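You operate a simulated robot arm through the tools that you are given. There is no shell and no other tool. Be economical: measure what you need, move in short steps, check, and stop when the job is done.

Carry out the task below with a simulated two-armed robot. There is one attempt and no reset: what you move stays moved.

## Task
Fold the tongue of the green band end, then crimp its sleeve.
Fine: fold it in the black fold nest; leave it in the orange crimper, lever up.

Only the result counts: the job must be done as asked and must still hold three seconds after the hand-in. Knocking over, shifting, dropping, spilling or breaking anything else fails it. Flat cloth is picked up by pressing the open fingertips on it (5 to 10 N) and closing them slowly along it; thin cloth reads only 2 to 8 mm in the jaws.

## Robot
Two 7-joint arms with two-finger parallel grippers on one trunk, on a base that drives. Base frame: it is fixed to the floor where the robot stands at the start and does not move with it; the origin is under the middle of the robot, x ahead of it, y to its left, z up; the surface under the hand at the start is at about z = 920. Readings come in mm, rad, newtons and seconds.
The left shoulder is at the start at [50, 168, 1132], the right one opposite. With the tool pointing down near the work surface each hand reaches from about 200 to 660 mm from the robot's upright axis, wherever it stands, measured 20 degrees to its own side. Places, roughly: bed of the black fold nest [500, 0, 900]; die of the orange crimper [500, 1400, 900]; green band end (15x4x3 cm) [700, 0, 900]; orange crimper [500, 1400, 1000]; tongue of the green band end [700, -100, 1000]. Payload 1.57 kg a hand.
The TCP of each hand is the grasp point between the finger pads, 30 mm short of the fingertips. In the tool frame z runs along the fingers and y along their closing line. Largest opening 80 mm; finger width 17, thickness 12; the body of the gripper, 40 by 82 mm, starts 80 mm behind the TCP.
Orientation is told as [roll, pitch, yaw] about the base's x, y, z axes, in that order, counted from this pose: with the fingers straight down and closing along the base's y, the tool's x points along the base's -x, its y along +y and its z along -z.

## Interface
- The arms move only by the tool step_arm. It takes "left_deltas", "right_deltas" or both (then of equal length, played together; a hand with none holds still); each is a list that holds one entry, the list of rows, each a list of 7 numbers: the finger opening in mm, from 0 to 80, then the shift along the base's x, y, z in mm, then the turn, a rotation vector about the base's x, y, z in degrees. In form: [[[fingers, x, y, z, ax, ay, az], ...]]. A call has 1 to 12 rows; each row is the pose to reach, as a shift and turn from the pose commanded when the call began. Rows are played at 5 a second. More than 50 mm and 0.15 rad between two rows, or a gripper value outside its range, and nothing of the call is played. Where a pose cannot be reached the arm comes as near as it can. A force on the tool above 90 N (or 10 N above the force at the start of the call, whichever is more), or a blocked arm, ends the call early, and 0.2 s more pass. The fingers move at their own pace (about 45 mm/s each) and stop on an object; they squeeze with about 27 N. The grip force told is the motor's: it shows also when the fingers shut on nothing. Time passes only in rows, and 0.2 s behind the last, so rows that repeat a pose let the fingers close. It gives the time, the measured TCP pose, the force on the tool (base axes), the opening and the grip force at its end, in the units of the frame above (readings bear some noise), with the torque about the TCP (base axes, N m) and any sound that the robot's microphone picked up, and new pictures: "show" is both (left out), scene, wrist or none (wrist: the cameras of the hands that moved).
- Cameras (640 x 400 px; columns grow to the right, rows downward): "scene" is now at [118, 12.7, 1368.8]; the picture's right is [0.14, -0.99, 0.00], its down [-0.38, -0.06, -0.92] and it looks along [0.91, 0.13, -0.39] (base axes); focal length 286 px, centre (320, 200). "left" rides on the left gripper at [72, 7, -122] in its tool frame; the picture's right is [-0.09, 1.00, 0.00], its down [-0.84, -0.08, -0.54] and it looks along [-0.54, -0.05, 0.84] (tool axes); focal length 238 px, centre (320, 200). "right" rides on the right gripper at [72, -7, -122] in its tool frame; the picture's right is [0.09, 1.00, 0.00], its down [-0.84, 0.08, -0.54] and it looks along [-0.54, 0.05, 0.84] (tool axes); focal length 238 px, centre (320, 200). There is no depth. A picture from a camera that has moved, and an enlarged one, comes with that camera's place and axes in the base frame and with its lens. The place of the scene camera against the robot may be out by one fixed shift of up to 18 mm in any direction.
- lift_body(by): slides the trunk up (or, below 0, down) by that many mm; the arms and the scene camera ride with it, the base frame stays. It gives what a move gives, with no picture.
- steer(legs): drives the robot by 1 to 6 legs, each [ahead, left, turn to the left] in mm, mm and rad, along the robot's own axes; the way and the turn of a leg run together, so that a leg with both is an arc; at most 1500 mm and 3.142 rad a leg. The arms and the cameras ride along, it lands a little off, and it stops where it bumps. It gives what a move gives, and a new picture of the scene camera.
- aim_head(pan, tilt): turns the head with the scene camera to pan (to the left, within 1.396 rad either way) and tilt (down, from -0.506 to 1.204), counted from straight ahead of the robot. It gives what a move gives, and a new picture of the scene camera.
- zoom(camera, box): a new picture of the part [left, top, right, bottom] of that camera's present view, enlarged. The clock stands still meanwhile.
- close_job(): hands the job in; it is judged then, once.

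Go step by step. Nothing tells you exact positions but the pictures and the camera data: compare them with the known pose of the tool, close in by small moves and look again before you grip or let go. The budget is 120 turns and 260 pictures, counting those below and the enlarged ones. Unless the task says otherwise, let go and move clear before handing in, and close with one line.

The tools are called after "Request:" as name(argument=value, ...) on one line, values as JSON. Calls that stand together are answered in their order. step_arm: Moves the arms, as the interface text tells. Its arguments: {"type":"object","properties":{"left_deltas":{"type":"array"},"right_deltas":{"type":"array"},"show":{"type":"string","enum":["both","scene","wrist","none"]}},"required":[]} The other tools are called the same way: lift_body (by) slides the trunk up or down; steer (legs) drives the base; aim_head (pan, tilt) turns the head that bears the scene camera; zoom (camera, box) takes an enlarged picture of a part of a camera's view; close_job () hands the job in.

At the start:

```text
time: 0.0
left_position: [434.4, 189.3, 1250.0]
left_tool_rot: [-0.001, -0.001, 0.001]
left_ft_force: [-0.8, -0.1, -0.3]
left_wrist_torque: [-0.01, 0.01, -0.01]
left_width: 79.9
left_finger_force: 0.2
right_position: [386.9, -136.6, 1261.4]
right_tool_rot: [0.002, 0.001, -0.002]
right_ft_force: [0.1, 0.2, 0.7]
right_wrist_torque: [0.01, -0.02, 0.03]
right_width: 79.9
right_finger_force: 0.0
trunk travel left (down, up): [-300.0, 143.0]
robot x, y, heading: [1.5, -1.2, 0.0]
head pan, tilt: [0.145, 0.396]
```

scene: 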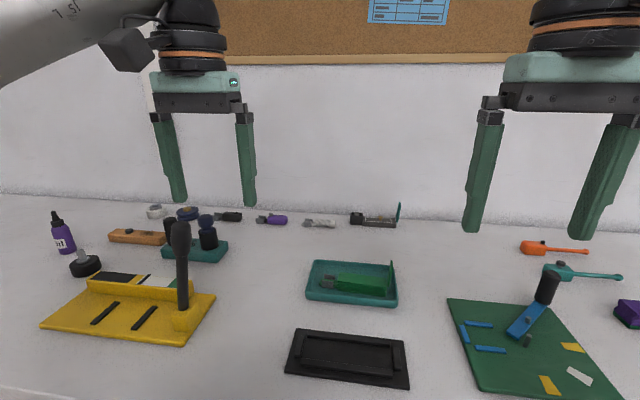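
right: 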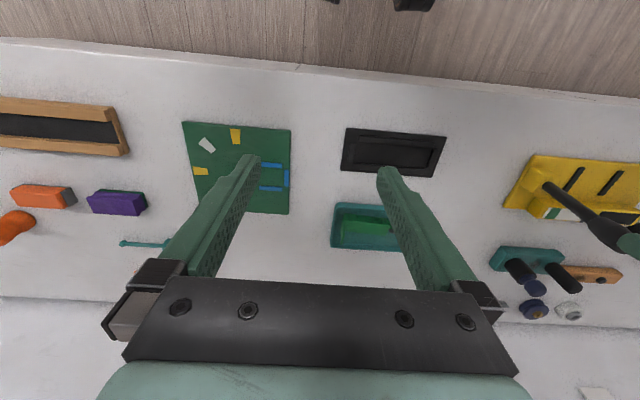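
left: 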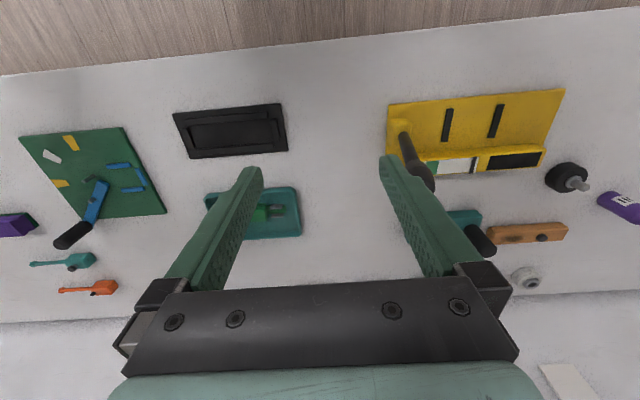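

I see the green band end lying in a teal tray ahead, with the black fold nest nearer to me. I'll enlarge both and look left for the orange crimper.

Request:
zoom(camera="scene", box=[280, 240, 420, 400])

Request:
zoom(camera="left", box=[160, 90, 320, 250])

Request:
aim_head(pan=1.1, tilt=0.4)

```text
2.50 times, centred on (350, 320) of scene
camera zoom: at [118.0, 12.7, 1368.8], right [0.14, -0.99, 0.0], down [-0.38, -0.06, -0.92], along [0.91, 0.13, -0.39], focal length 714 px, centre (245, -100)
```

zoom: 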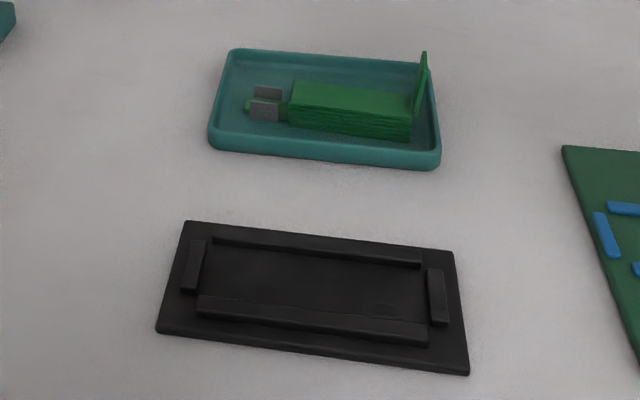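

```text
2.50 times, centred on (240, 170) of left
camera zoom: at [362.2, 195.1, 1371.8], right [0.09, 1.0, 0.0], down [0.84, -0.08, 0.54], along [0.54, -0.05, -0.84], focal length 596 px, centre (520, 275)
```

zoom: 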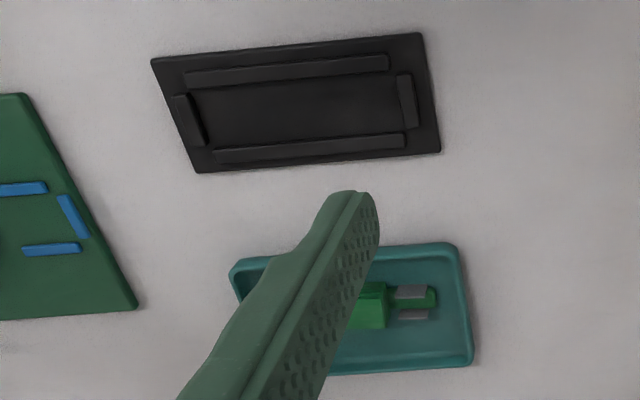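

```text
time: 1.2
left_position: [435.7, 189.4, 1249.6]
left_tool_rot: [-0.001, 0.001, 0.002]
left_ft_force: [-0.4, 0.1, -0.6]
left_wrist_torque: [0.0, 0.02, 0.04]
left_width: 79.7
left_finger_force: 0.0
right_position: [386.5, -137.3, 1260.0]
right_tool_rot: [0.002, 0.002, -0.002]
right_ft_force: [0.7, -0.6, 0.5]
right_wrist_torque: [0.01, -0.01, 0.02]
right_width: 79.9
right_finger_force: 0.0
trunk travel left (down, up): [-300.0, 143.0]
robot x, y, heading: [1.0, -0.1, 0.002]
head pan, tilt: [1.1, 0.4]
camera scene: at [68.4, 81.8, 1368.4], right [0.89, -0.45, 0.0], down [-0.18, -0.35, -0.92], along [0.42, 0.82, -0.39], focal length 286 px, centre (320, 200)
```

scene: 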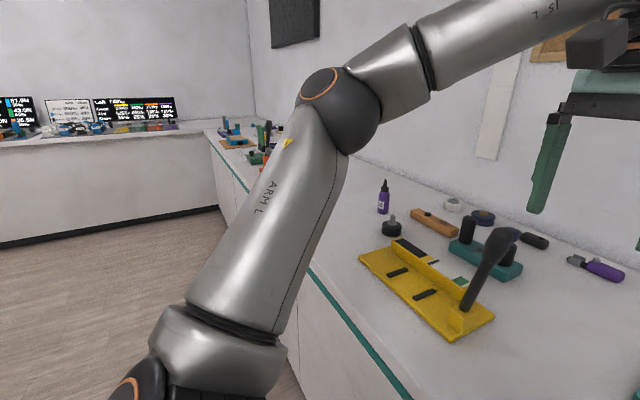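

The tongue stands up at the −y end of the block and the grey sleeve is at the +y end. I'll shift the robot so the left hand can reach it well, then look down.

Request:
steer(legs=[[50, -120, 0]])

Request:
aim_head(pan=0.15, tilt=0.75)

```text
time: 3.0
left_position: [483.8, 67.7, 1250.2]
left_tool_rot: [0.0, 0.0, 0.002]
left_ft_force: [0.6, -0.2, 0.1]
left_wrist_torque: [-0.01, 0.01, -0.01]
left_width: 80.2
left_finger_force: 0.1
right_position: [435.2, -259.8, 1260.2]
right_tool_rot: [0.0, 0.001, -0.001]
right_ft_force: [0.5, 0.0, -0.4]
right_wrist_torque: [0.02, 0.02, -0.04]
right_width: 79.8
right_finger_force: 0.1
trunk travel left (down, up): [-300.0, 143.0]
robot x, y, heading: [50.8, -118.4, -0.002]
head pan, tilt: [1.1, 0.4]
camera scene: at [117.6, -39.8, 1368.4], right [0.89, -0.45, 0.0], down [-0.18, -0.35, -0.92], along [0.42, 0.82, -0.39], focal length 286 px, centre (320, 200)
```

scene: 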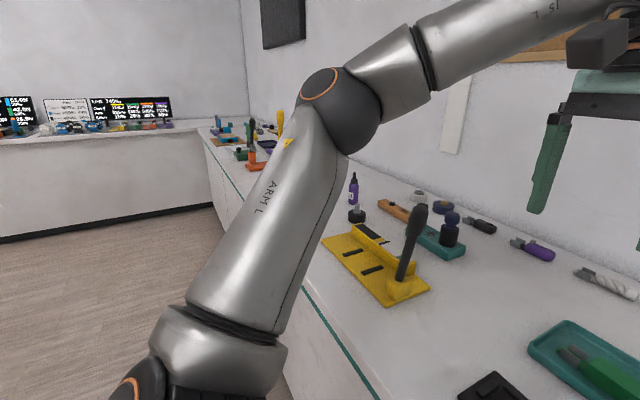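

```text
time: 4.2
left_position: [484.9, 68.7, 1249.3]
left_tool_rot: [0.001, 0.0, 0.003]
left_ft_force: [0.5, -0.6, 0.5]
left_wrist_torque: [-0.03, 0.0, -0.02]
left_width: 80.1
left_finger_force: 0.1
right_position: [436.5, -257.7, 1260.8]
right_tool_rot: [0.0, 0.001, -0.002]
right_ft_force: [-0.1, 0.8, 0.0]
right_wrist_torque: [0.02, 0.01, -0.02]
right_width: 79.8
right_finger_force: 0.1
trunk travel left (down, up): [-300.0, 143.0]
robot x, y, heading: [49.3, -123.4, 0.0]
head pan, tilt: [0.15, 0.75]
camera scene: at [157.4, -109.5, 1337.3], right [0.15, -0.99, 0.0], down [-0.67, -0.1, -0.73], along [0.72, 0.11, -0.68], focal length 286 px, centre (320, 200)
```

scene: 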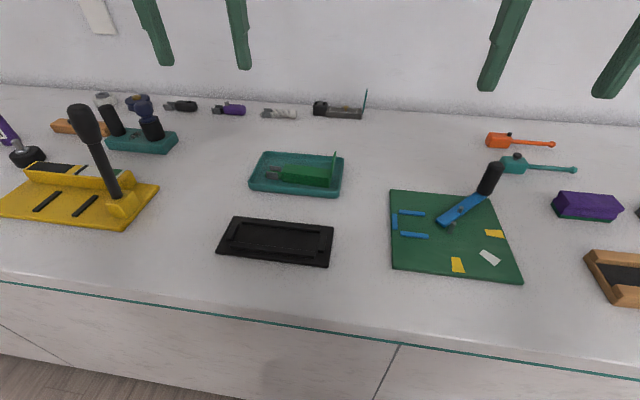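

The robot moved fine. I'll turn the left hand by −90° and bring it over the block at a safe height to view.

Request:
step_arm(left_deltas=[[[80, 15, -4, -8, 0, 0, -8.2], [80, 30, -8, -16, 0, 0, -16.4], [80, 45, -12, -24, 0, 0, -24.5], [80, 60, -16, -32, 0, 0, -32.7], [80, 75, -20, -40, 0, 0, -40.9], [80, 90, -24, -50, 0, 0, -49.1], [80, 105, -28, -60, 0, 0, -57.3], [80, 120, -32, -70, 0, 0, -65.5], [80, 135, -36, -80, 0, 0, -73.6], [80, 150, -40, -90, 0, 0, -81.8], [80, 165, -44, -100, 0, 0, -90], [80, 165, -44, -100, 0, 0, -90]]])

```text
time: 6.8
left_position: [367.2, -70.5, 1096.8]
left_tool_rot: [0.001, -0.002, -1.568]
left_ft_force: [0.8, -0.6, 0.6]
left_wrist_torque: [0.01, -0.02, -0.03]
left_width: 79.7
left_finger_force: 0.1
left hand out of reach, approached as far as the arm can: row 4, 5, 6, 7, 8, 9, 10, 11, 12
right_position: [436.4, -258.6, 1260.5]
right_tool_rot: [0.001, 0.002, -0.002]
right_ft_force: [0.1, 0.3, 0.3]
right_wrist_torque: [0.01, 0.0, 0.03]
right_width: 80.1
right_finger_force: 0.0
trunk travel left (down, up): [-300.0, 143.0]
robot x, y, heading: [46.2, -124.1, 0.001]
head pan, tilt: [0.15, 0.75]
camera scene: at [157.6, -109.4, 1337.3], right [0.15, -0.99, 0.0], down [-0.67, -0.1, -0.73], along [0.72, 0.11, -0.68], focal length 286 px, centre (320, 200)
camera left: at [372.2, 1.7, 1217.4], right [1.0, -0.09, 0.0], down [-0.08, -0.84, 0.54], along [-0.05, -0.54, -0.84], focal length 238 px, centre (320, 200)
```

scene: 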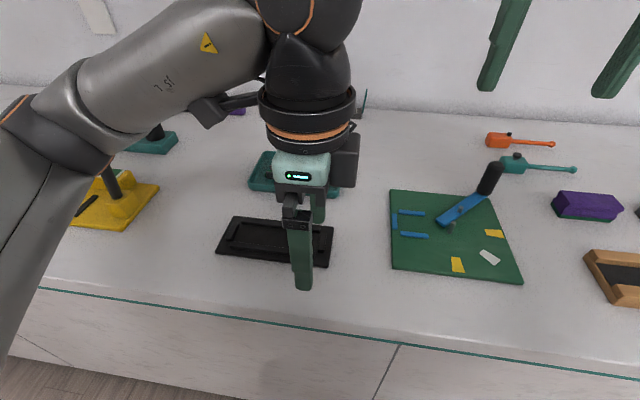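
left: 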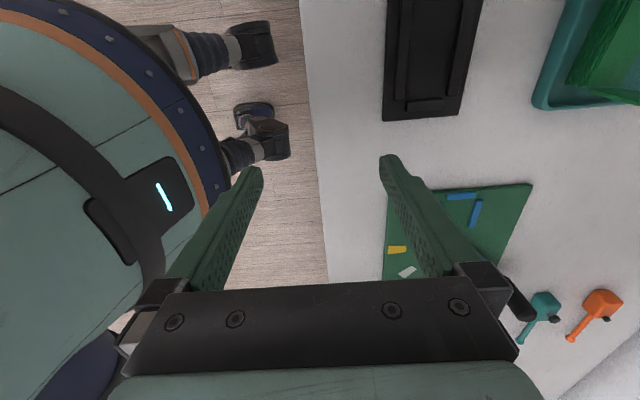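

That yaw leads the left arm into an awkward bend. I'll unwind it and see how the reach behaves.

Request:
step_arm(left_deltas=[[[80, 0, 0, 10, 0, 0, 8.2], [80, 0, 0, 20, 0, 0, 16.4], [80, 0, 0, 30, 0, 0, 24.5], [80, 0, 0, 40, 0, 0, 32.7], [80, 0, 0, 50, 0, 0, 40.9], [80, 0, 0, 60, 0, 0, 49.1], [80, 0, 0, 70, 0, 0, 57.3], [80, 0, 0, 80, 0, 0, 65.5], [80, 0, 0, 90, 0, 0, 73.6], [80, 0, 0, 100, 0, 0, 81.8], [80, 0, 0, 100, 0, 0, 90], [80, 0, 0, 100, 0, 0, 90]]], show="none")

```text
time: 9.4
left_position: [356.6, -64.5, 1200.7]
left_tool_rot: [0.0, 0.0, 0.005]
left_ft_force: [0.1, -0.8, 0.5]
left_wrist_torque: [0.01, 0.01, 0.01]
left_width: 80.1
left_finger_force: 0.0
right_position: [436.2, -258.2, 1260.7]
right_tool_rot: [0.001, 0.0, -0.002]
right_ft_force: [-0.4, -0.2, 0.3]
right_wrist_torque: [0.03, 0.01, 0.0]
right_width: 80.2
right_finger_force: 0.0
trunk travel left (down, up): [-300.0, 143.0]
robot x, y, heading: [48.5, -120.2, -0.001]
head pan, tilt: [0.15, 0.75]
```

Now try the +90° turn instead while moving out over the block.

Request:
step_arm(left_deltas=[[[80, 22, 9, -5, 0, 0, 8.2], [80, 44, 18, -10, 0, 0, 16.4], [80, 66, 27, -20, 0, 0, 24.5], [80, 88, 36, -30, 0, 0, 32.7], [80, 110, 45, -40, 0, 0, 40.9], [80, 132, 54, -45, 0, 0, 49.1], [80, 154, 63, -50, 0, 0, 57.3], [80, 176, 72, -50, 0, 0, 65.5], [80, 198, 81, -50, 0, 0, 73.6], [80, 220, 90, -50, 0, 0, 81.8], [80, 243, 95, -50, 0, 0, 90], [80, 243, 95, -50, 0, 0, 90]]])

```text
time: 12.0
left_position: [599.8, 30.2, 1153.0]
left_tool_rot: [-0.002, 0.001, 1.575]
left_ft_force: [-0.6, -0.1, -0.2]
left_wrist_torque: [-0.01, -0.03, 0.0]
left_width: 80.1
left_finger_force: 0.1
right_position: [437.3, -257.2, 1260.8]
right_tool_rot: [0.0, 0.0, 0.0]
right_ft_force: [-0.1, 0.8, 0.1]
right_wrist_torque: [-0.02, -0.03, 0.01]
right_width: 80.0
right_finger_force: 0.2
trunk travel left (down, up): [-300.0, 143.0]
robot x, y, heading: [51.1, -119.0, 0.003]
head pan, tilt: [0.15, 0.75]
camera scene: at [157.3, -109.3, 1337.3], right [0.15, -0.99, 0.0], down [-0.67, -0.1, -0.73], along [0.72, 0.11, -0.68], focal length 286 px, centre (320, 200)
camera left: at [592.6, -42.0, 1273.9], right [-1.0, 0.09, 0.0], down [0.07, 0.84, 0.54], along [0.05, 0.54, -0.84], focal length 238 px, centre (320, 200)
```

scene: 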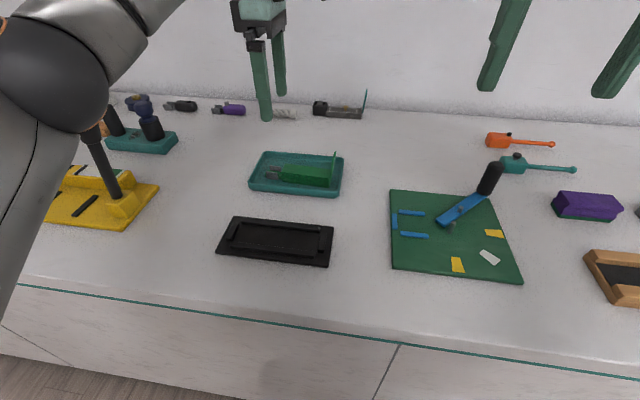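
left: 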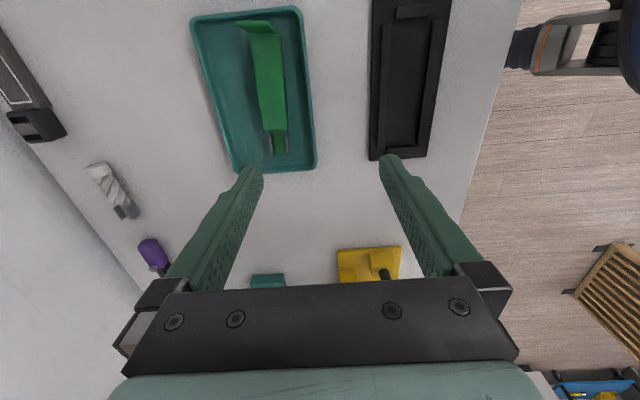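

Request:
zoom(camera="left", box=[180, 0, 340, 180])

Request:
zoom(camera="left", box=[350, 0, 470, 170])

Request:
zoom(camera="scene", box=[240, 140, 360, 215])

```text
2.22 times, centred on (260, 90) of left
camera zoom: at [592.6, -42.0, 1273.9], right [-1.0, 0.09, 0.0], down [0.07, 0.84, 0.54], along [0.05, 0.54, -0.84], focal length 530 px, centre (453, 444)
```

zoom: 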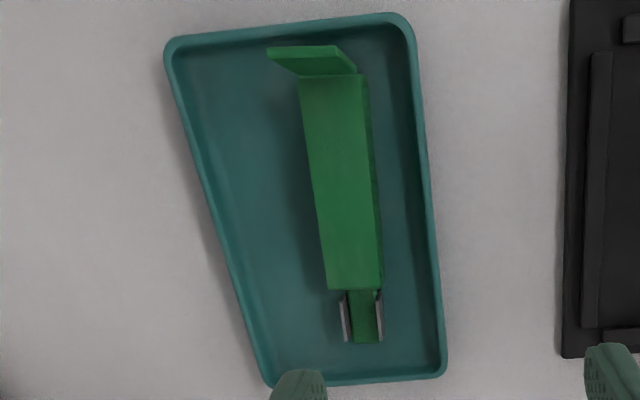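

```text
2.35 times, centred on (410, 85) of left
camera zoom: at [592.6, -42.0, 1273.9], right [-1.0, 0.09, 0.0], down [0.07, 0.84, 0.54], along [0.05, 0.54, -0.84], focal length 561 px, centre (108, 471)
```

zoom: 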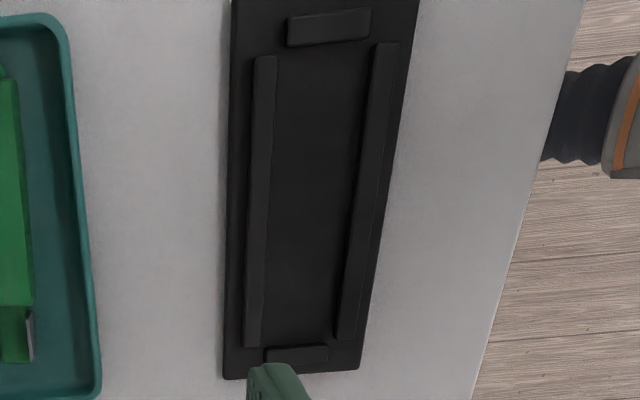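

```text
5.33 times, centred on (300, 178) of scene
camera zoom: at [157.3, -109.3, 1337.3], right [0.15, -0.99, 0.0], down [-0.67, -0.1, -0.73], along [0.72, 0.11, -0.68], focal length 1524 px, centre (427, 320)
```

zoom: 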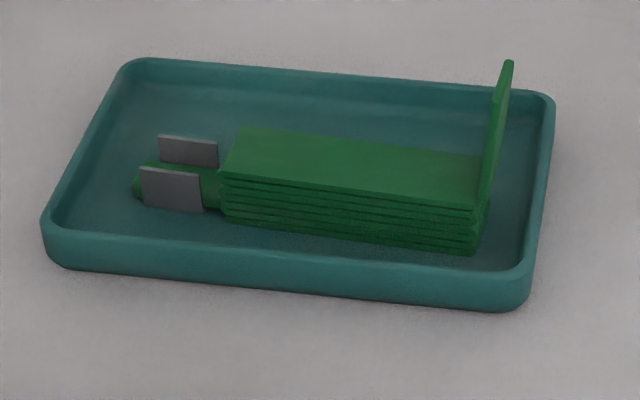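

The block sits with its long axis along y, turned by about −4° and centred near (657, −5). The nest bed is centred near (485, 18). I'll lower the left hand above the block and look again.

Request:
step_arm(left_deltas=[[[70, 20, -7, -20, 0, 0, -2], [60, 40, -14, -50, 0, 0, -4.2], [56, 59, -20, -80, 0, 0, -4.2], [56, 59, -20, -110, 0, 0, -4.2], [56, 59, -20, -110, 0, 0, -4.2]]])

```text
time: 13.2
left_position: [657.9, 9.7, 1040.9]
left_tool_rot: [-0.002, 0.001, 1.499]
left_ft_force: [1.0, 0.1, 0.1]
left_wrist_torque: [-0.01, 0.01, 0.0]
left_width: 56.1
left_finger_force: 0.1
left hand out of reach, approached as far as the arm can: row 3
right_position: [435.2, -259.0, 1260.8]
right_tool_rot: [0.001, 0.0, -0.002]
right_ft_force: [0.4, -0.5, -1.0]
right_wrist_torque: [0.01, 0.0, 0.01]
right_width: 80.1
right_finger_force: 0.1
trunk travel left (down, up): [-300.0, 143.0]
robot x, y, heading: [50.0, -120.6, 0.002]
head pan, tilt: [0.15, 0.75]
camera scene: at [157.2, -109.5, 1337.4], right [0.15, -0.99, 0.0], down [-0.67, -0.1, -0.73], along [0.72, 0.11, -0.68], focal length 286 px, centre (320, 200)
camera left: at [645.2, -62.0, 1162.2], right [-0.99, 0.16, 0.0], down [0.14, 0.83, 0.54], along [0.09, 0.54, -0.84], focal length 238 px, centre (320, 200)
```

scene: 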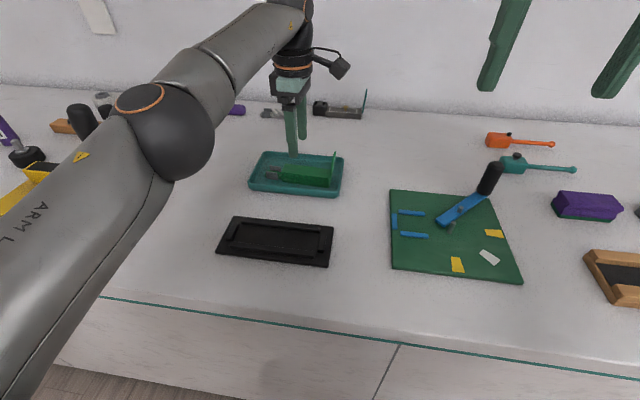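
left: 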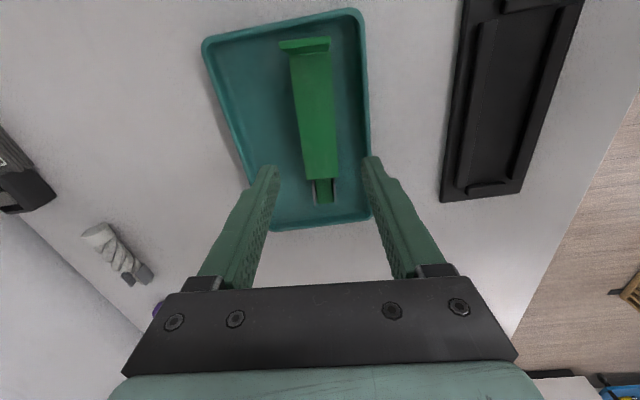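

Request:
zoom(camera="left", box=[240, 20, 400, 220])

```text
2.00 times, centred on (320, 120) of left
camera zoom: at [645.2, -62.0, 1162.2], right [-0.99, 0.16, 0.0], down [0.14, 0.83, 0.54], along [0.09, 0.54, -0.84], focal length 477 px, centre (320, 360)
```

zoom: 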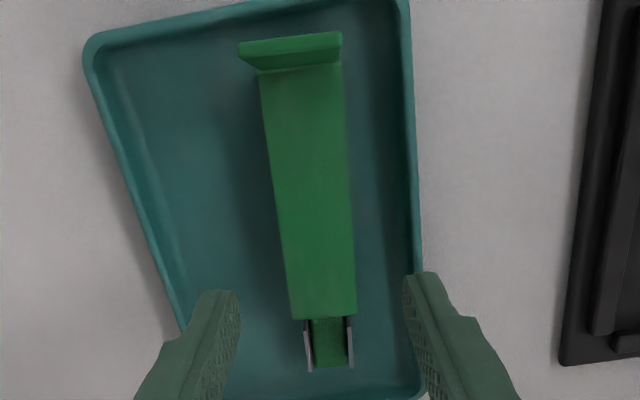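

Two views agree: block top at z≈950, centre at x≈658.6 for y=10, width about 32 mm. I'll descend with the tips to z≈937 and the opening at 50.

Request:
step_arm(left_deltas=[[[50, 0.5, 0, -20, 0, 0, -0.5], [50, 0.5, 0, -45, 0, 0, -0.5], [50, 0.5, 0, -60, 0, 0, -0.5], [50, 0.5, 0, -74, 0, 0, -0.5], [50, 0.5, 0, -74, 0, 0, -0.5]]])

```text
time: 14.4
left_position: [657.7, 10.2, 968.2]
left_tool_rot: [-0.004, 0.0, 1.488]
left_ft_force: [1.2, -0.3, 0.5]
left_wrist_torque: [-0.01, -0.01, 0.01]
left_width: 49.9
left_finger_force: 0.0
right_position: [436.7, -258.0, 1259.8]
right_tool_rot: [0.002, 0.002, 0.0]
right_ft_force: [0.6, -0.5, 0.2]
right_wrist_torque: [-0.01, 0.01, -0.04]
right_width: 80.1
right_finger_force: 0.1
trunk travel left (down, up): [-300.0, 143.0]
robot x, y, heading: [49.0, -120.8, 0.0]
head pan, tilt: [0.15, 0.75]
camera scene: at [157.3, -109.6, 1337.3], right [0.15, -0.99, 0.0], down [-0.67, -0.1, -0.73], along [0.72, 0.11, -0.68], focal length 286 px, centre (320, 200)
camera left: at [644.2, -61.0, 1089.0], right [-0.99, 0.17, 0.0], down [0.14, 0.83, 0.54], along [0.09, 0.53, -0.84], focal length 238 px, centre (320, 200)
```

scene: 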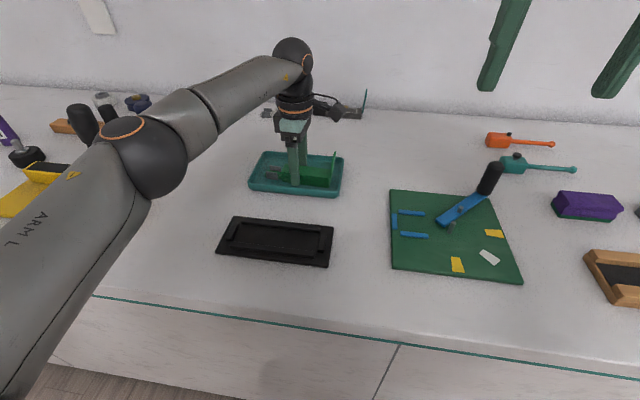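
left: 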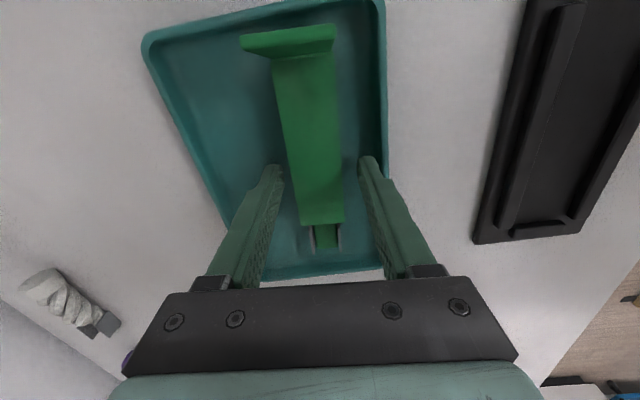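

Request:
zoom(camera="scene", box=[240, 120, 360, 210])

Request:
zoom(camera="left", box=[220, 100, 420, 260])

```text
4.44 times, centred on (300, 165) of scene
camera zoom: at [157.3, -109.6, 1337.3], right [0.15, -0.99, 0.0], down [-0.67, -0.1, -0.73], along [0.72, 0.11, -0.68], focal length 1270 px, centre (409, 356)
```

zoom: 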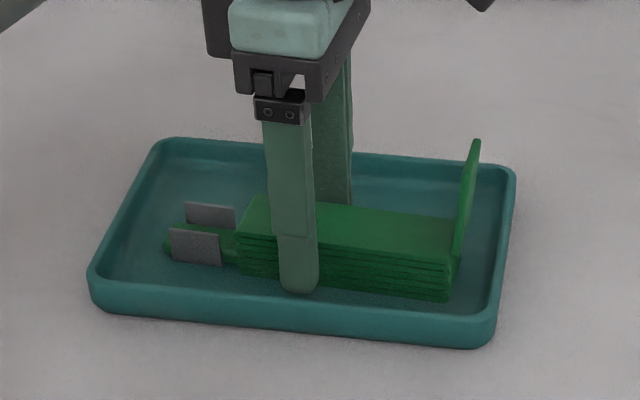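

```text
2.50 times, centred on (320, 180) of left
camera zoom: at [644.2, -61.0, 1089.0], right [-0.99, 0.17, 0.0], down [0.14, 0.83, 0.54], along [0.09, 0.53, -0.84], focal length 596 px, centre (320, 250)
```

zoom: 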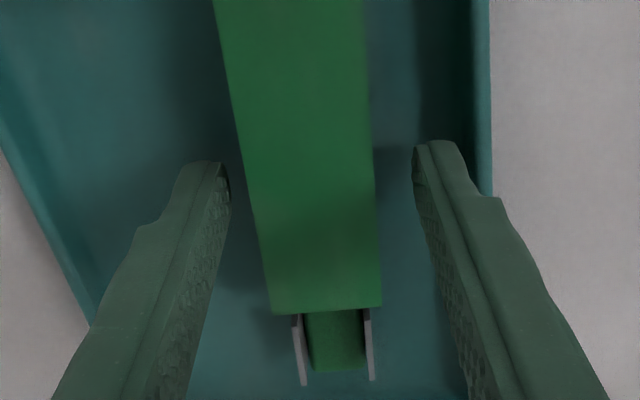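

The fingers straddle the block with space on both sides. Closing.

Request:
step_arm(left_deltas=[[[40, 0, 0, 0, 0, 0, 0], [30, 0, 0, 0, 0, 0, 0], [20, 0, 0, 0, 0, 0, 0], [20, 0, 0, 0, 0, 0, 0], [20, 0, 0, 0, 0, 0, 0]]], show="wrist")

```text
time: 15.6
left_position: [657.4, 11.9, 968.4]
left_tool_rot: [-0.001, -0.001, 1.49]
left_ft_force: [1.9, 0.6, 1.1]
left_wrist_torque: [-0.01, -0.02, 0.08]
left_width: 31.3
left_finger_force: 26.9
right_position: [435.9, -258.5, 1259.5]
right_tool_rot: [0.002, 0.002, 0.0]
right_ft_force: [1.7, 0.7, 0.8]
right_wrist_torque: [-0.02, 0.01, 0.01]
right_width: 80.1
right_finger_force: 0.0
trunk travel left (down, up): [-300.0, 143.0]
robot x, y, heading: [52.8, -122.1, -0.002]
head pan, tilt: [0.15, 0.75]
camera left: at [644.3, -61.0, 1089.2], right [-0.99, 0.17, 0.0], down [0.14, 0.83, 0.54], along [0.09, 0.53, -0.84], focal length 238 px, centre (320, 200)
```

left: 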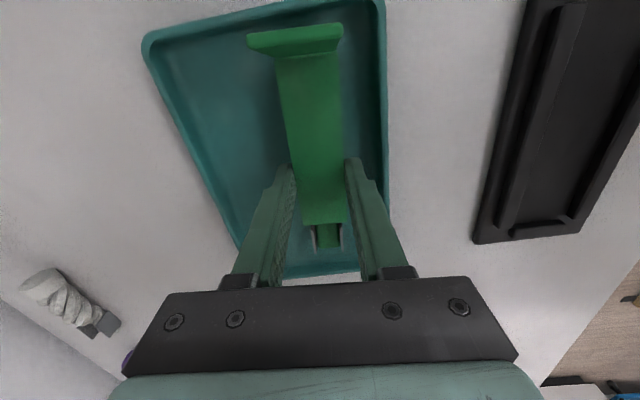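

Gripped at 31 mm. Lifting straight up.

Request:
step_arm(left_deltas=[[[20, 0, 0, 15, 0, 0, 0], [20, 0, 0, 35, 0, 0, 0], [20, 0, 0, 60, 0, 0, 0], [20, 0, 0, 80, 0, 0, 0], [20, 0, 0, 80, 0, 0, 0]]])

Request:
zoom(camera="scene", box=[220, 80, 380, 280])

```text
time: 16.8
left_position: [657.3, 10.2, 1046.3]
left_tool_rot: [-0.001, 0.0, 1.49]
left_ft_force: [0.2, -0.3, -1.6]
left_wrist_torque: [0.04, 0.01, -0.03]
left_width: 31.5
left_finger_force: 26.9
right_position: [438.0, -258.3, 1260.9]
right_tool_rot: [0.001, 0.002, -0.001]
right_ft_force: [0.2, 0.0, -0.5]
right_wrist_torque: [-0.03, -0.01, -0.02]
right_width: 80.0
right_finger_force: 0.0
trunk travel left (down, up): [-300.0, 143.0]
robot x, y, heading: [48.1, -121.7, 0.005]
head pan, tilt: [0.15, 0.75]
camera scene: at [157.7, -109.4, 1337.3], right [0.15, -0.99, 0.0], down [-0.67, -0.1, -0.73], along [0.72, 0.11, -0.68], focal length 286 px, centre (320, 200)
camera left: at [644.3, -61.0, 1167.6], right [-0.99, 0.17, 0.0], down [0.14, 0.83, 0.54], along [0.09, 0.53, -0.84], focal length 238 px, centre (320, 200)
```

scene: 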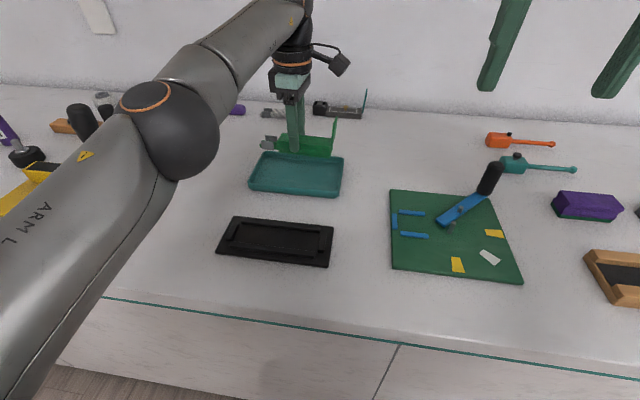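
left: 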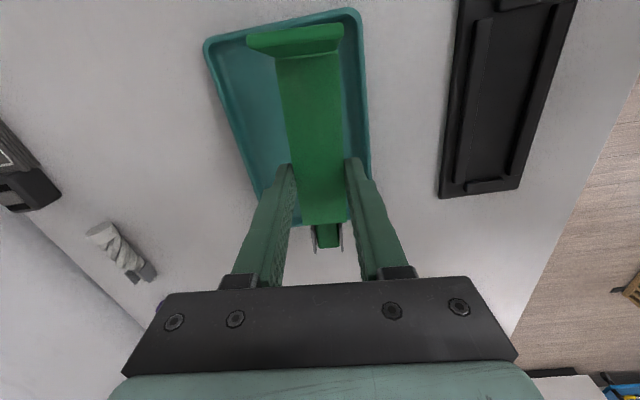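

```text
2.00 times, centred on (300, 180) of scene
camera zoom: at [157.7, -109.4, 1337.3], right [0.15, -0.99, 0.0], down [-0.67, -0.1, -0.73], along [0.72, 0.11, -0.68], focal length 571 px, centre (360, 240)
```

zoom: 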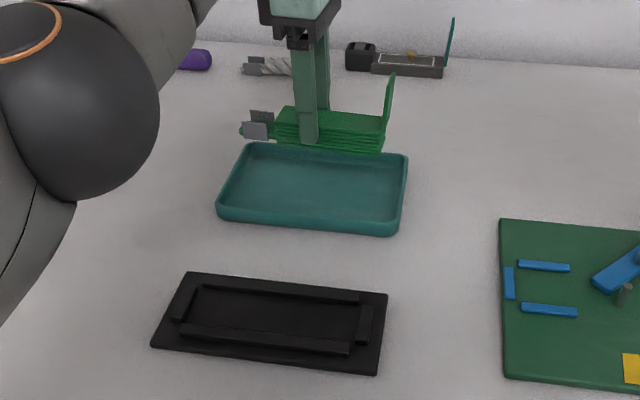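

Request:
zoom(camera="left", box=[230, 10, 390, 260])

Request:
zoom(camera="left", box=[420, 0, 600, 210])

```text
1.60 times, centred on (310, 135) of left
camera zoom: at [644.3, -61.0, 1167.6], right [-0.99, 0.17, 0.0], down [0.14, 0.83, 0.54], along [0.09, 0.53, -0.84], focal length 381 px, centre (336, 304)
```

zoom: 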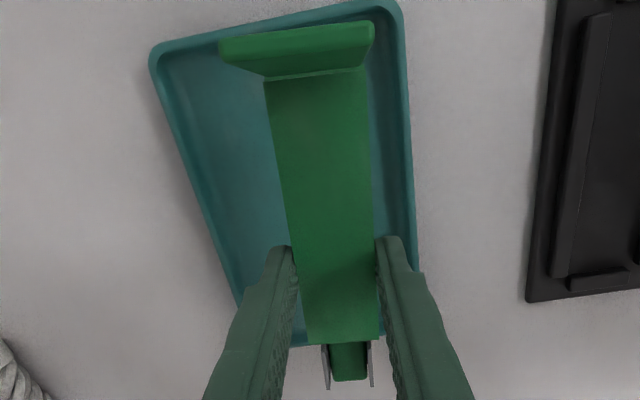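

```text
1.90 times, centred on (510, 105) of left
camera zoom: at [644.3, -61.0, 1167.6], right [-0.99, 0.17, 0.0], down [0.14, 0.83, 0.54], along [0.09, 0.53, -0.84], focal length 454 px, centre (-42, 381)
```

zoom: 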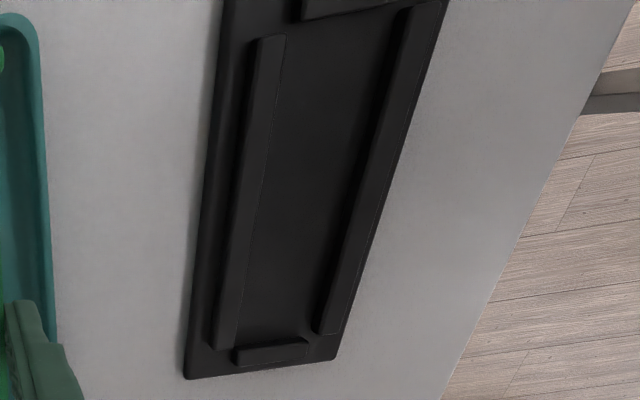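

The block is held level and in line with the tool. The bed works out at y −59 to 96 and x centre about 485, so I'll take the block above it.

Request:
step_arm(left_deltas=[[[20, -30, 1, 0, 0, 0, 1], [20, -60, 2, 0, 0, 0, 2], [20, -95, 3, 0, 0, 0, 3], [20, -130, 5, 0, 0, 0, 4.5], [20, -160, 6.2, -5, 0, 0, 5.3], [20, -172.5, 6.2, -20, 0, 0, 5.3], [20, -172.5, 6.2, -36, 0, 0, 5.3], [20, -172.5, 6.2, -36, 0, 0, 5.3]]])

Request:
zoom(camera="scene", box=[200, 140, 360, 290])

Request:
zoom(camera="left", box=[230, 0, 420, 290])

```text
time: 18.6
left_position: [485.3, 18.0, 1011.0]
left_tool_rot: [0.0, -0.001, 1.585]
left_ft_force: [0.5, -0.5, -1.4]
left_wrist_torque: [0.0, -0.03, 0.02]
left_width: 31.4
left_finger_force: 27.4
right_position: [435.9, -259.0, 1260.1]
right_tool_rot: [0.002, 0.002, -0.001]
right_ft_force: [0.2, -0.6, 0.7]
right_wrist_torque: [0.0, 0.0, 0.04]
right_width: 80.1
right_finger_force: 0.0
trunk travel left (down, up): [-300.0, 143.0]
robot x, y, heading: [50.0, -121.5, 0.0]
head pan, tilt: [0.15, 0.75]
camera scene: at [157.5, -109.5, 1337.3], right [0.15, -0.99, 0.0], down [-0.67, -0.1, -0.73], along [0.72, 0.11, -0.68], focal length 286 px, centre (320, 200)
camera left: at [479.8, -55.1, 1131.2], right [-1.0, 0.08, 0.0], down [0.07, 0.84, 0.54], along [0.04, 0.54, -0.84], focal length 238 px, centre (320, 200)
```

scene: 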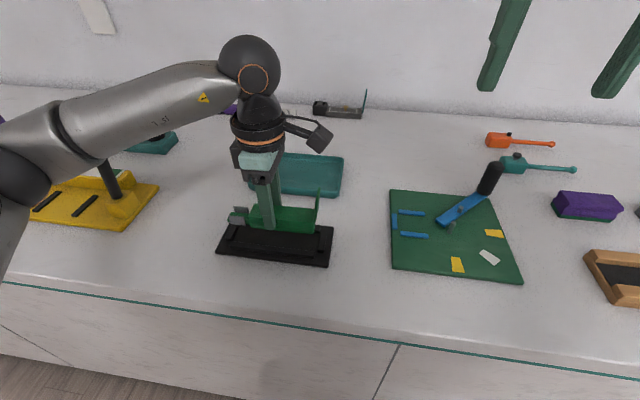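
left: 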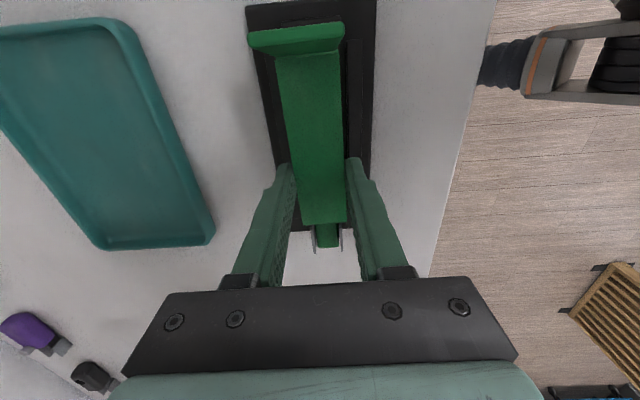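

```text
2.67 times, centred on (280, 215) of scene
camera zoom: at [157.5, -109.5, 1337.3], right [0.15, -0.99, 0.0], down [-0.67, -0.1, -0.73], along [0.72, 0.11, -0.68], focal length 762 px, centre (427, 160)
```

zoom: 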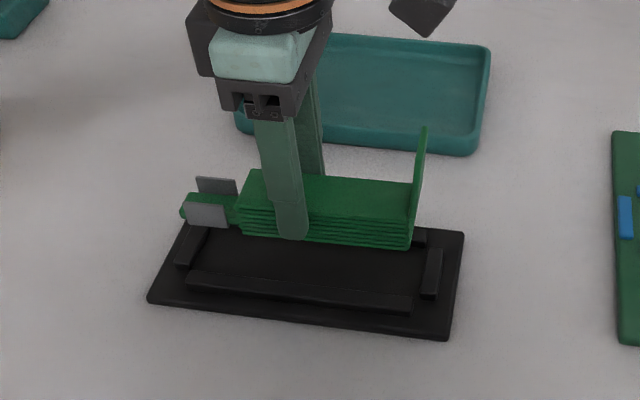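

```text
1.38 times, centred on (325, 145) of left
camera zoom: at [479.8, -55.1, 1131.2], right [-1.0, 0.08, 0.0], down [0.07, 0.84, 0.54], along [0.04, 0.54, -0.84], focal length 329 px, centre (313, 276)
```

zoom: 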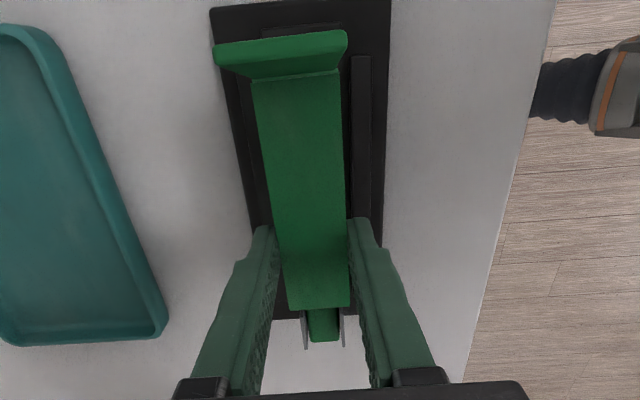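

Request:
step_arm(left_deltas=[[[20, -0.5, -2, -10, 0, 0, 0], [20, -0.5, -2, -22, 0, 0, 0], [20, -0.5, -2, -22, 0, 0, 0]]], show="none")

Request:
zoom(camera="scene", box=[210, 180, 340, 275])

Request:
zoom(camera="left", box=[230, 0, 420, 290])

Request:
zoom(camera="right", box=[320, 0, 640, 260])

```text
time: 19.4
left_position: [486.5, 14.3, 989.1]
left_tool_rot: [0.001, -0.001, 1.581]
left_ft_force: [0.5, -0.1, -1.5]
left_wrist_torque: [-0.01, -0.01, 0.01]
left_width: 31.3
left_finger_force: 27.3
right_position: [436.0, -259.2, 1260.7]
right_tool_rot: [0.001, 0.002, -0.002]
right_ft_force: [-0.5, 0.0, 0.2]
right_wrist_torque: [-0.01, -0.03, -0.01]
right_width: 79.9
right_finger_force: 0.1
trunk travel left (down, up): [-300.0, 143.0]
robot x, y, heading: [54.0, -120.3, 0.002]
head pan, tilt: [0.15, 0.75]
```

```text
4.21 times, centred on (275, 228) of scene
camera zoom: at [157.5, -109.5, 1337.3], right [0.15, -0.99, 0.0], down [-0.67, -0.1, -0.73], along [0.72, 0.11, -0.68], focal length 1203 px, centre (510, 84)
```

zoom: 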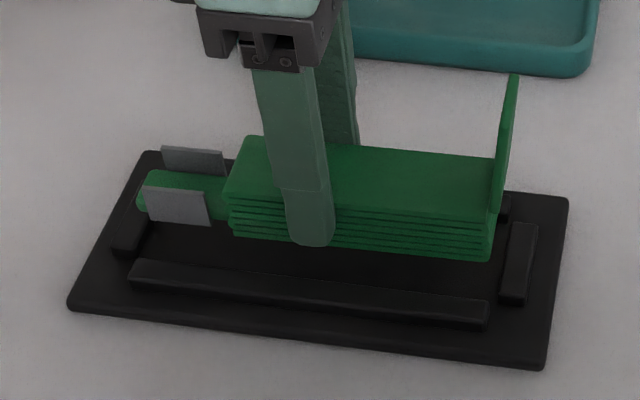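

```text
1.38 times, centred on (325, 145) of left
camera zoom: at [479.9, -57.7, 1110.0], right [-1.0, 0.08, 0.0], down [0.07, 0.84, 0.54], along [0.04, 0.54, -0.84], focal length 329 px, centre (313, 276)
```

zoom: 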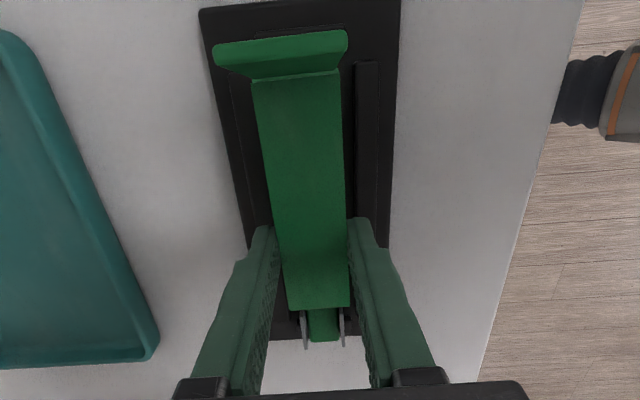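

```text
1.54 times, centred on (480, 130) of right
camera zoom: at [365.5, -266.2, 1383.1], right [-0.09, 1.0, 0.0], down [0.84, 0.07, 0.54], along [0.54, 0.05, -0.84], focal length 367 px, centre (74, 308)
```

zoom: 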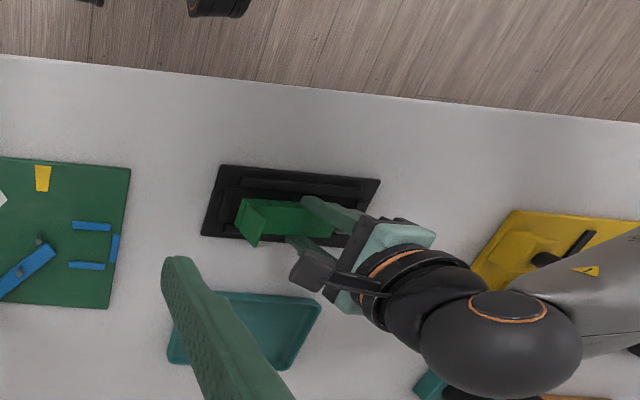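

The band lies in line over the bed with a few mm to spare at each end. Lowering gradually.

Request:
step_arm(left_deltas=[[[20, -1, 0.5, -5, 0, 0, 0], [20, -1, 0.5, -9, 0, 0, 0], [20, -1, 0.5, -13, 0, 0, 0], [20, -1, 0.5, -13, 0, 0, 0]]], show="none")

Request:
zoom(camera="scene", box=[210, 180, 340, 275])

```text
time: 20.4
left_position: [485.0, 15.6, 977.3]
left_tool_rot: [-0.004, 0.0, 1.586]
left_ft_force: [2.2, 1.2, 9.6]
left_wrist_torque: [0.92, 0.08, -0.14]
left_width: 31.6
left_finger_force: 27.3
right_position: [435.9, -258.8, 1260.4]
right_tool_rot: [0.002, 0.0, -0.002]
right_ft_force: [-0.3, 0.6, 0.8]
right_wrist_torque: [0.01, 0.01, -0.03]
right_width: 79.9
right_finger_force: 0.2
trunk travel left (down, up): [-300.0, 143.0]
robot x, y, heading: [47.9, -126.1, 0.0]
head pan, tilt: [0.15, 0.75]
```

```text
4.21 times, centred on (275, 228) of scene
camera zoom: at [156.9, -109.8, 1337.5], right [0.15, -0.99, 0.0], down [-0.67, -0.1, -0.73], along [0.72, 0.11, -0.68], focal length 1203 px, centre (510, 84)
```

zoom: 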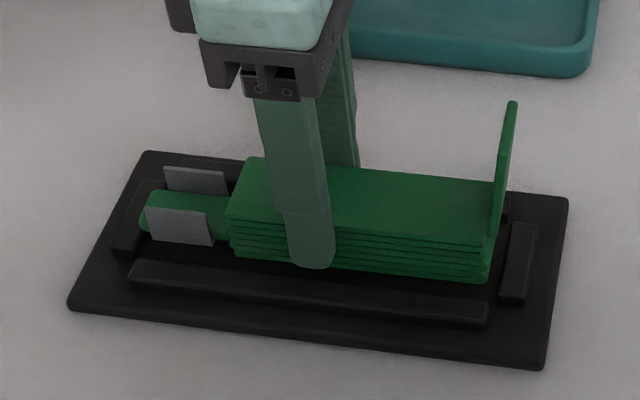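

The reaction torque shows the +y strap tip resting on the end rail. I'll lift a little, shift −4 mm in y and look closer.

Request:
step_arm(left_deltas=[[[20, 0, 0, 4, 0, 0, 0], [20, 0, -2, 6, 0, 0, 0], [20, 0, -4, 6, 0, 0, 0], [20, 0, -4, 6, 0, 0, 0]]], show="none")

Request:
zoom(camera="scene", box=[220, 200, 280, 250])

Request:
zoom(camera="scene", box=[280, 200, 340, 250])

```text
time: 21.4
left_position: [484.2, 11.6, 982.7]
left_tool_rot: [0.0, -0.001, 1.584]
left_ft_force: [-0.3, -0.2, -0.6]
left_wrist_torque: [-0.02, -0.03, 0.01]
left_width: 31.6
left_finger_force: 26.5
right_position: [436.3, -258.6, 1260.4]
right_tool_rot: [0.001, 0.003, -0.002]
right_ft_force: [0.0, -0.5, 0.3]
right_wrist_torque: [0.0, 0.0, 0.01]
right_width: 80.0
right_finger_force: 0.1
trunk travel left (down, up): [-300.0, 143.0]
robot x, y, heading: [52.2, -121.3, 0.002]
head pan, tilt: [0.15, 0.75]
```

```text
8.00 times, centred on (250, 225) of scene
camera zoom: at [157.5, -109.5, 1337.3], right [0.15, -0.99, 0.0], down [-0.67, -0.1, -0.73], along [0.72, 0.11, -0.68], focal length 2286 px, centre (880, 0)
```

zoom: 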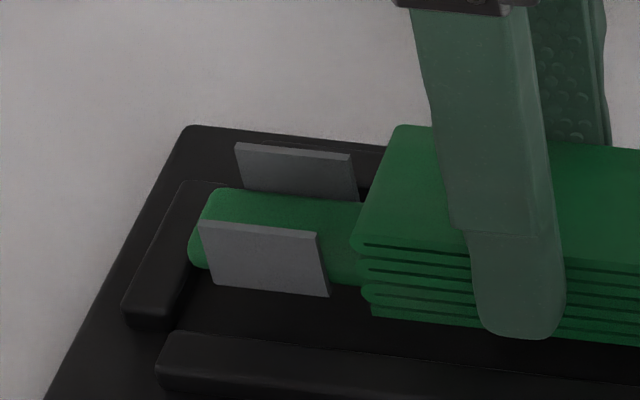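

```text
8.00 times, centred on (310, 225) of scene
camera zoom: at [157.5, -109.5, 1337.3], right [0.15, -0.99, 0.0], down [-0.67, -0.1, -0.73], along [0.72, 0.11, -0.68], focal length 2286 px, centre (400, 0)
```

zoom: 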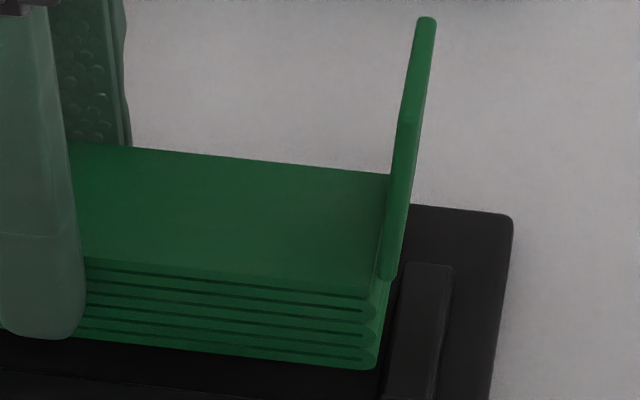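

Request:
step_arm(left_deltas=[[[20, 0.5, 0.7, -4, 0, 0, 0], [20, 0.5, 0.7, -7, 0, 0, 0], [20, 0.5, 0.7, -9, 0, 0, 0], [20, 0.5, 0.7, -9, 0, 0, 0]]], show="none")

Request:
zoom(camera="scene", box=[210, 180, 340, 275])

```text
time: 22.4
left_position: [484.6, 9.6, 973.0]
left_tool_rot: [0.001, -0.001, 1.583]
left_ft_force: [-1.8, 0.0, -1.5]
left_wrist_torque: [0.03, 0.02, -0.02]
left_width: 31.4
left_finger_force: 26.9
right_position: [435.8, -258.8, 1260.9]
right_tool_rot: [0.002, 0.001, -0.003]
right_ft_force: [0.2, 0.4, 0.2]
right_wrist_torque: [0.02, 0.04, 0.0]
right_width: 80.1
right_finger_force: 0.0
trunk travel left (down, up): [-300.0, 143.0]
robot x, y, heading: [50.6, -123.9, -0.003]
head pan, tilt: [0.15, 0.75]
```

```text
4.21 times, centred on (275, 228) of scene
camera zoom: at [157.5, -109.5, 1337.3], right [0.15, -0.99, 0.0], down [-0.67, -0.1, -0.73], along [0.72, 0.11, -0.68], focal length 1203 px, centre (510, 84)
```

zoom: 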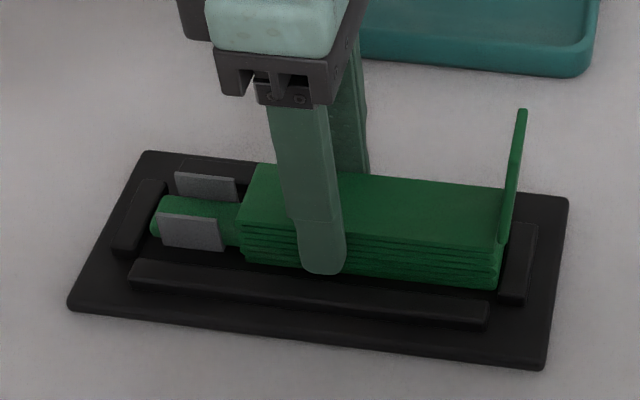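

Request:
step_arm(left_deltas=[[[20, 0, 1.5, 0, 0, 0, 0], [20, 0, 1.5, -2, 0, 0, 0], [20, 0, 1.5, -4, 0, 0, 0], [20, 0, 1.5, -4, 0, 0, 0]]], show="none")

Request:
zoom(camera="scene", box=[210, 180, 340, 275])

```text
time: 23.4
left_position: [486.0, 13.0, 971.8]
left_tool_rot: [-0.005, -0.001, 1.584]
left_ft_force: [0.1, 2.2, 5.5]
left_wrist_torque: [-0.37, 0.08, -0.01]
left_width: 31.4
left_finger_force: 27.2
right_position: [435.7, -258.7, 1261.2]
right_tool_rot: [0.002, 0.0, -0.001]
right_ft_force: [0.9, 0.0, -0.4]
right_wrist_torque: [-0.02, 0.03, 0.01]
right_width: 80.0
right_finger_force: 0.0
trunk travel left (down, up): [-300.0, 143.0]
robot x, y, heading: [46.5, -120.4, 0.004]
head pan, tilt: [0.15, 0.75]
```

```text
4.21 times, centred on (275, 228) of scene
camera zoom: at [157.0, -109.3, 1337.5], right [0.15, -0.99, 0.0], down [-0.67, -0.1, -0.73], along [0.72, 0.11, -0.68], focal length 1203 px, centre (510, 84)
```

zoom: 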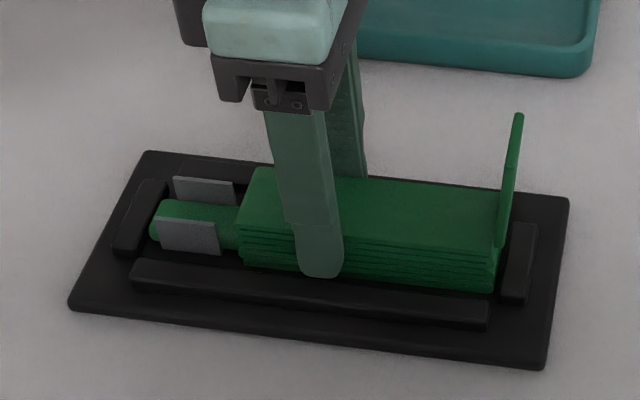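

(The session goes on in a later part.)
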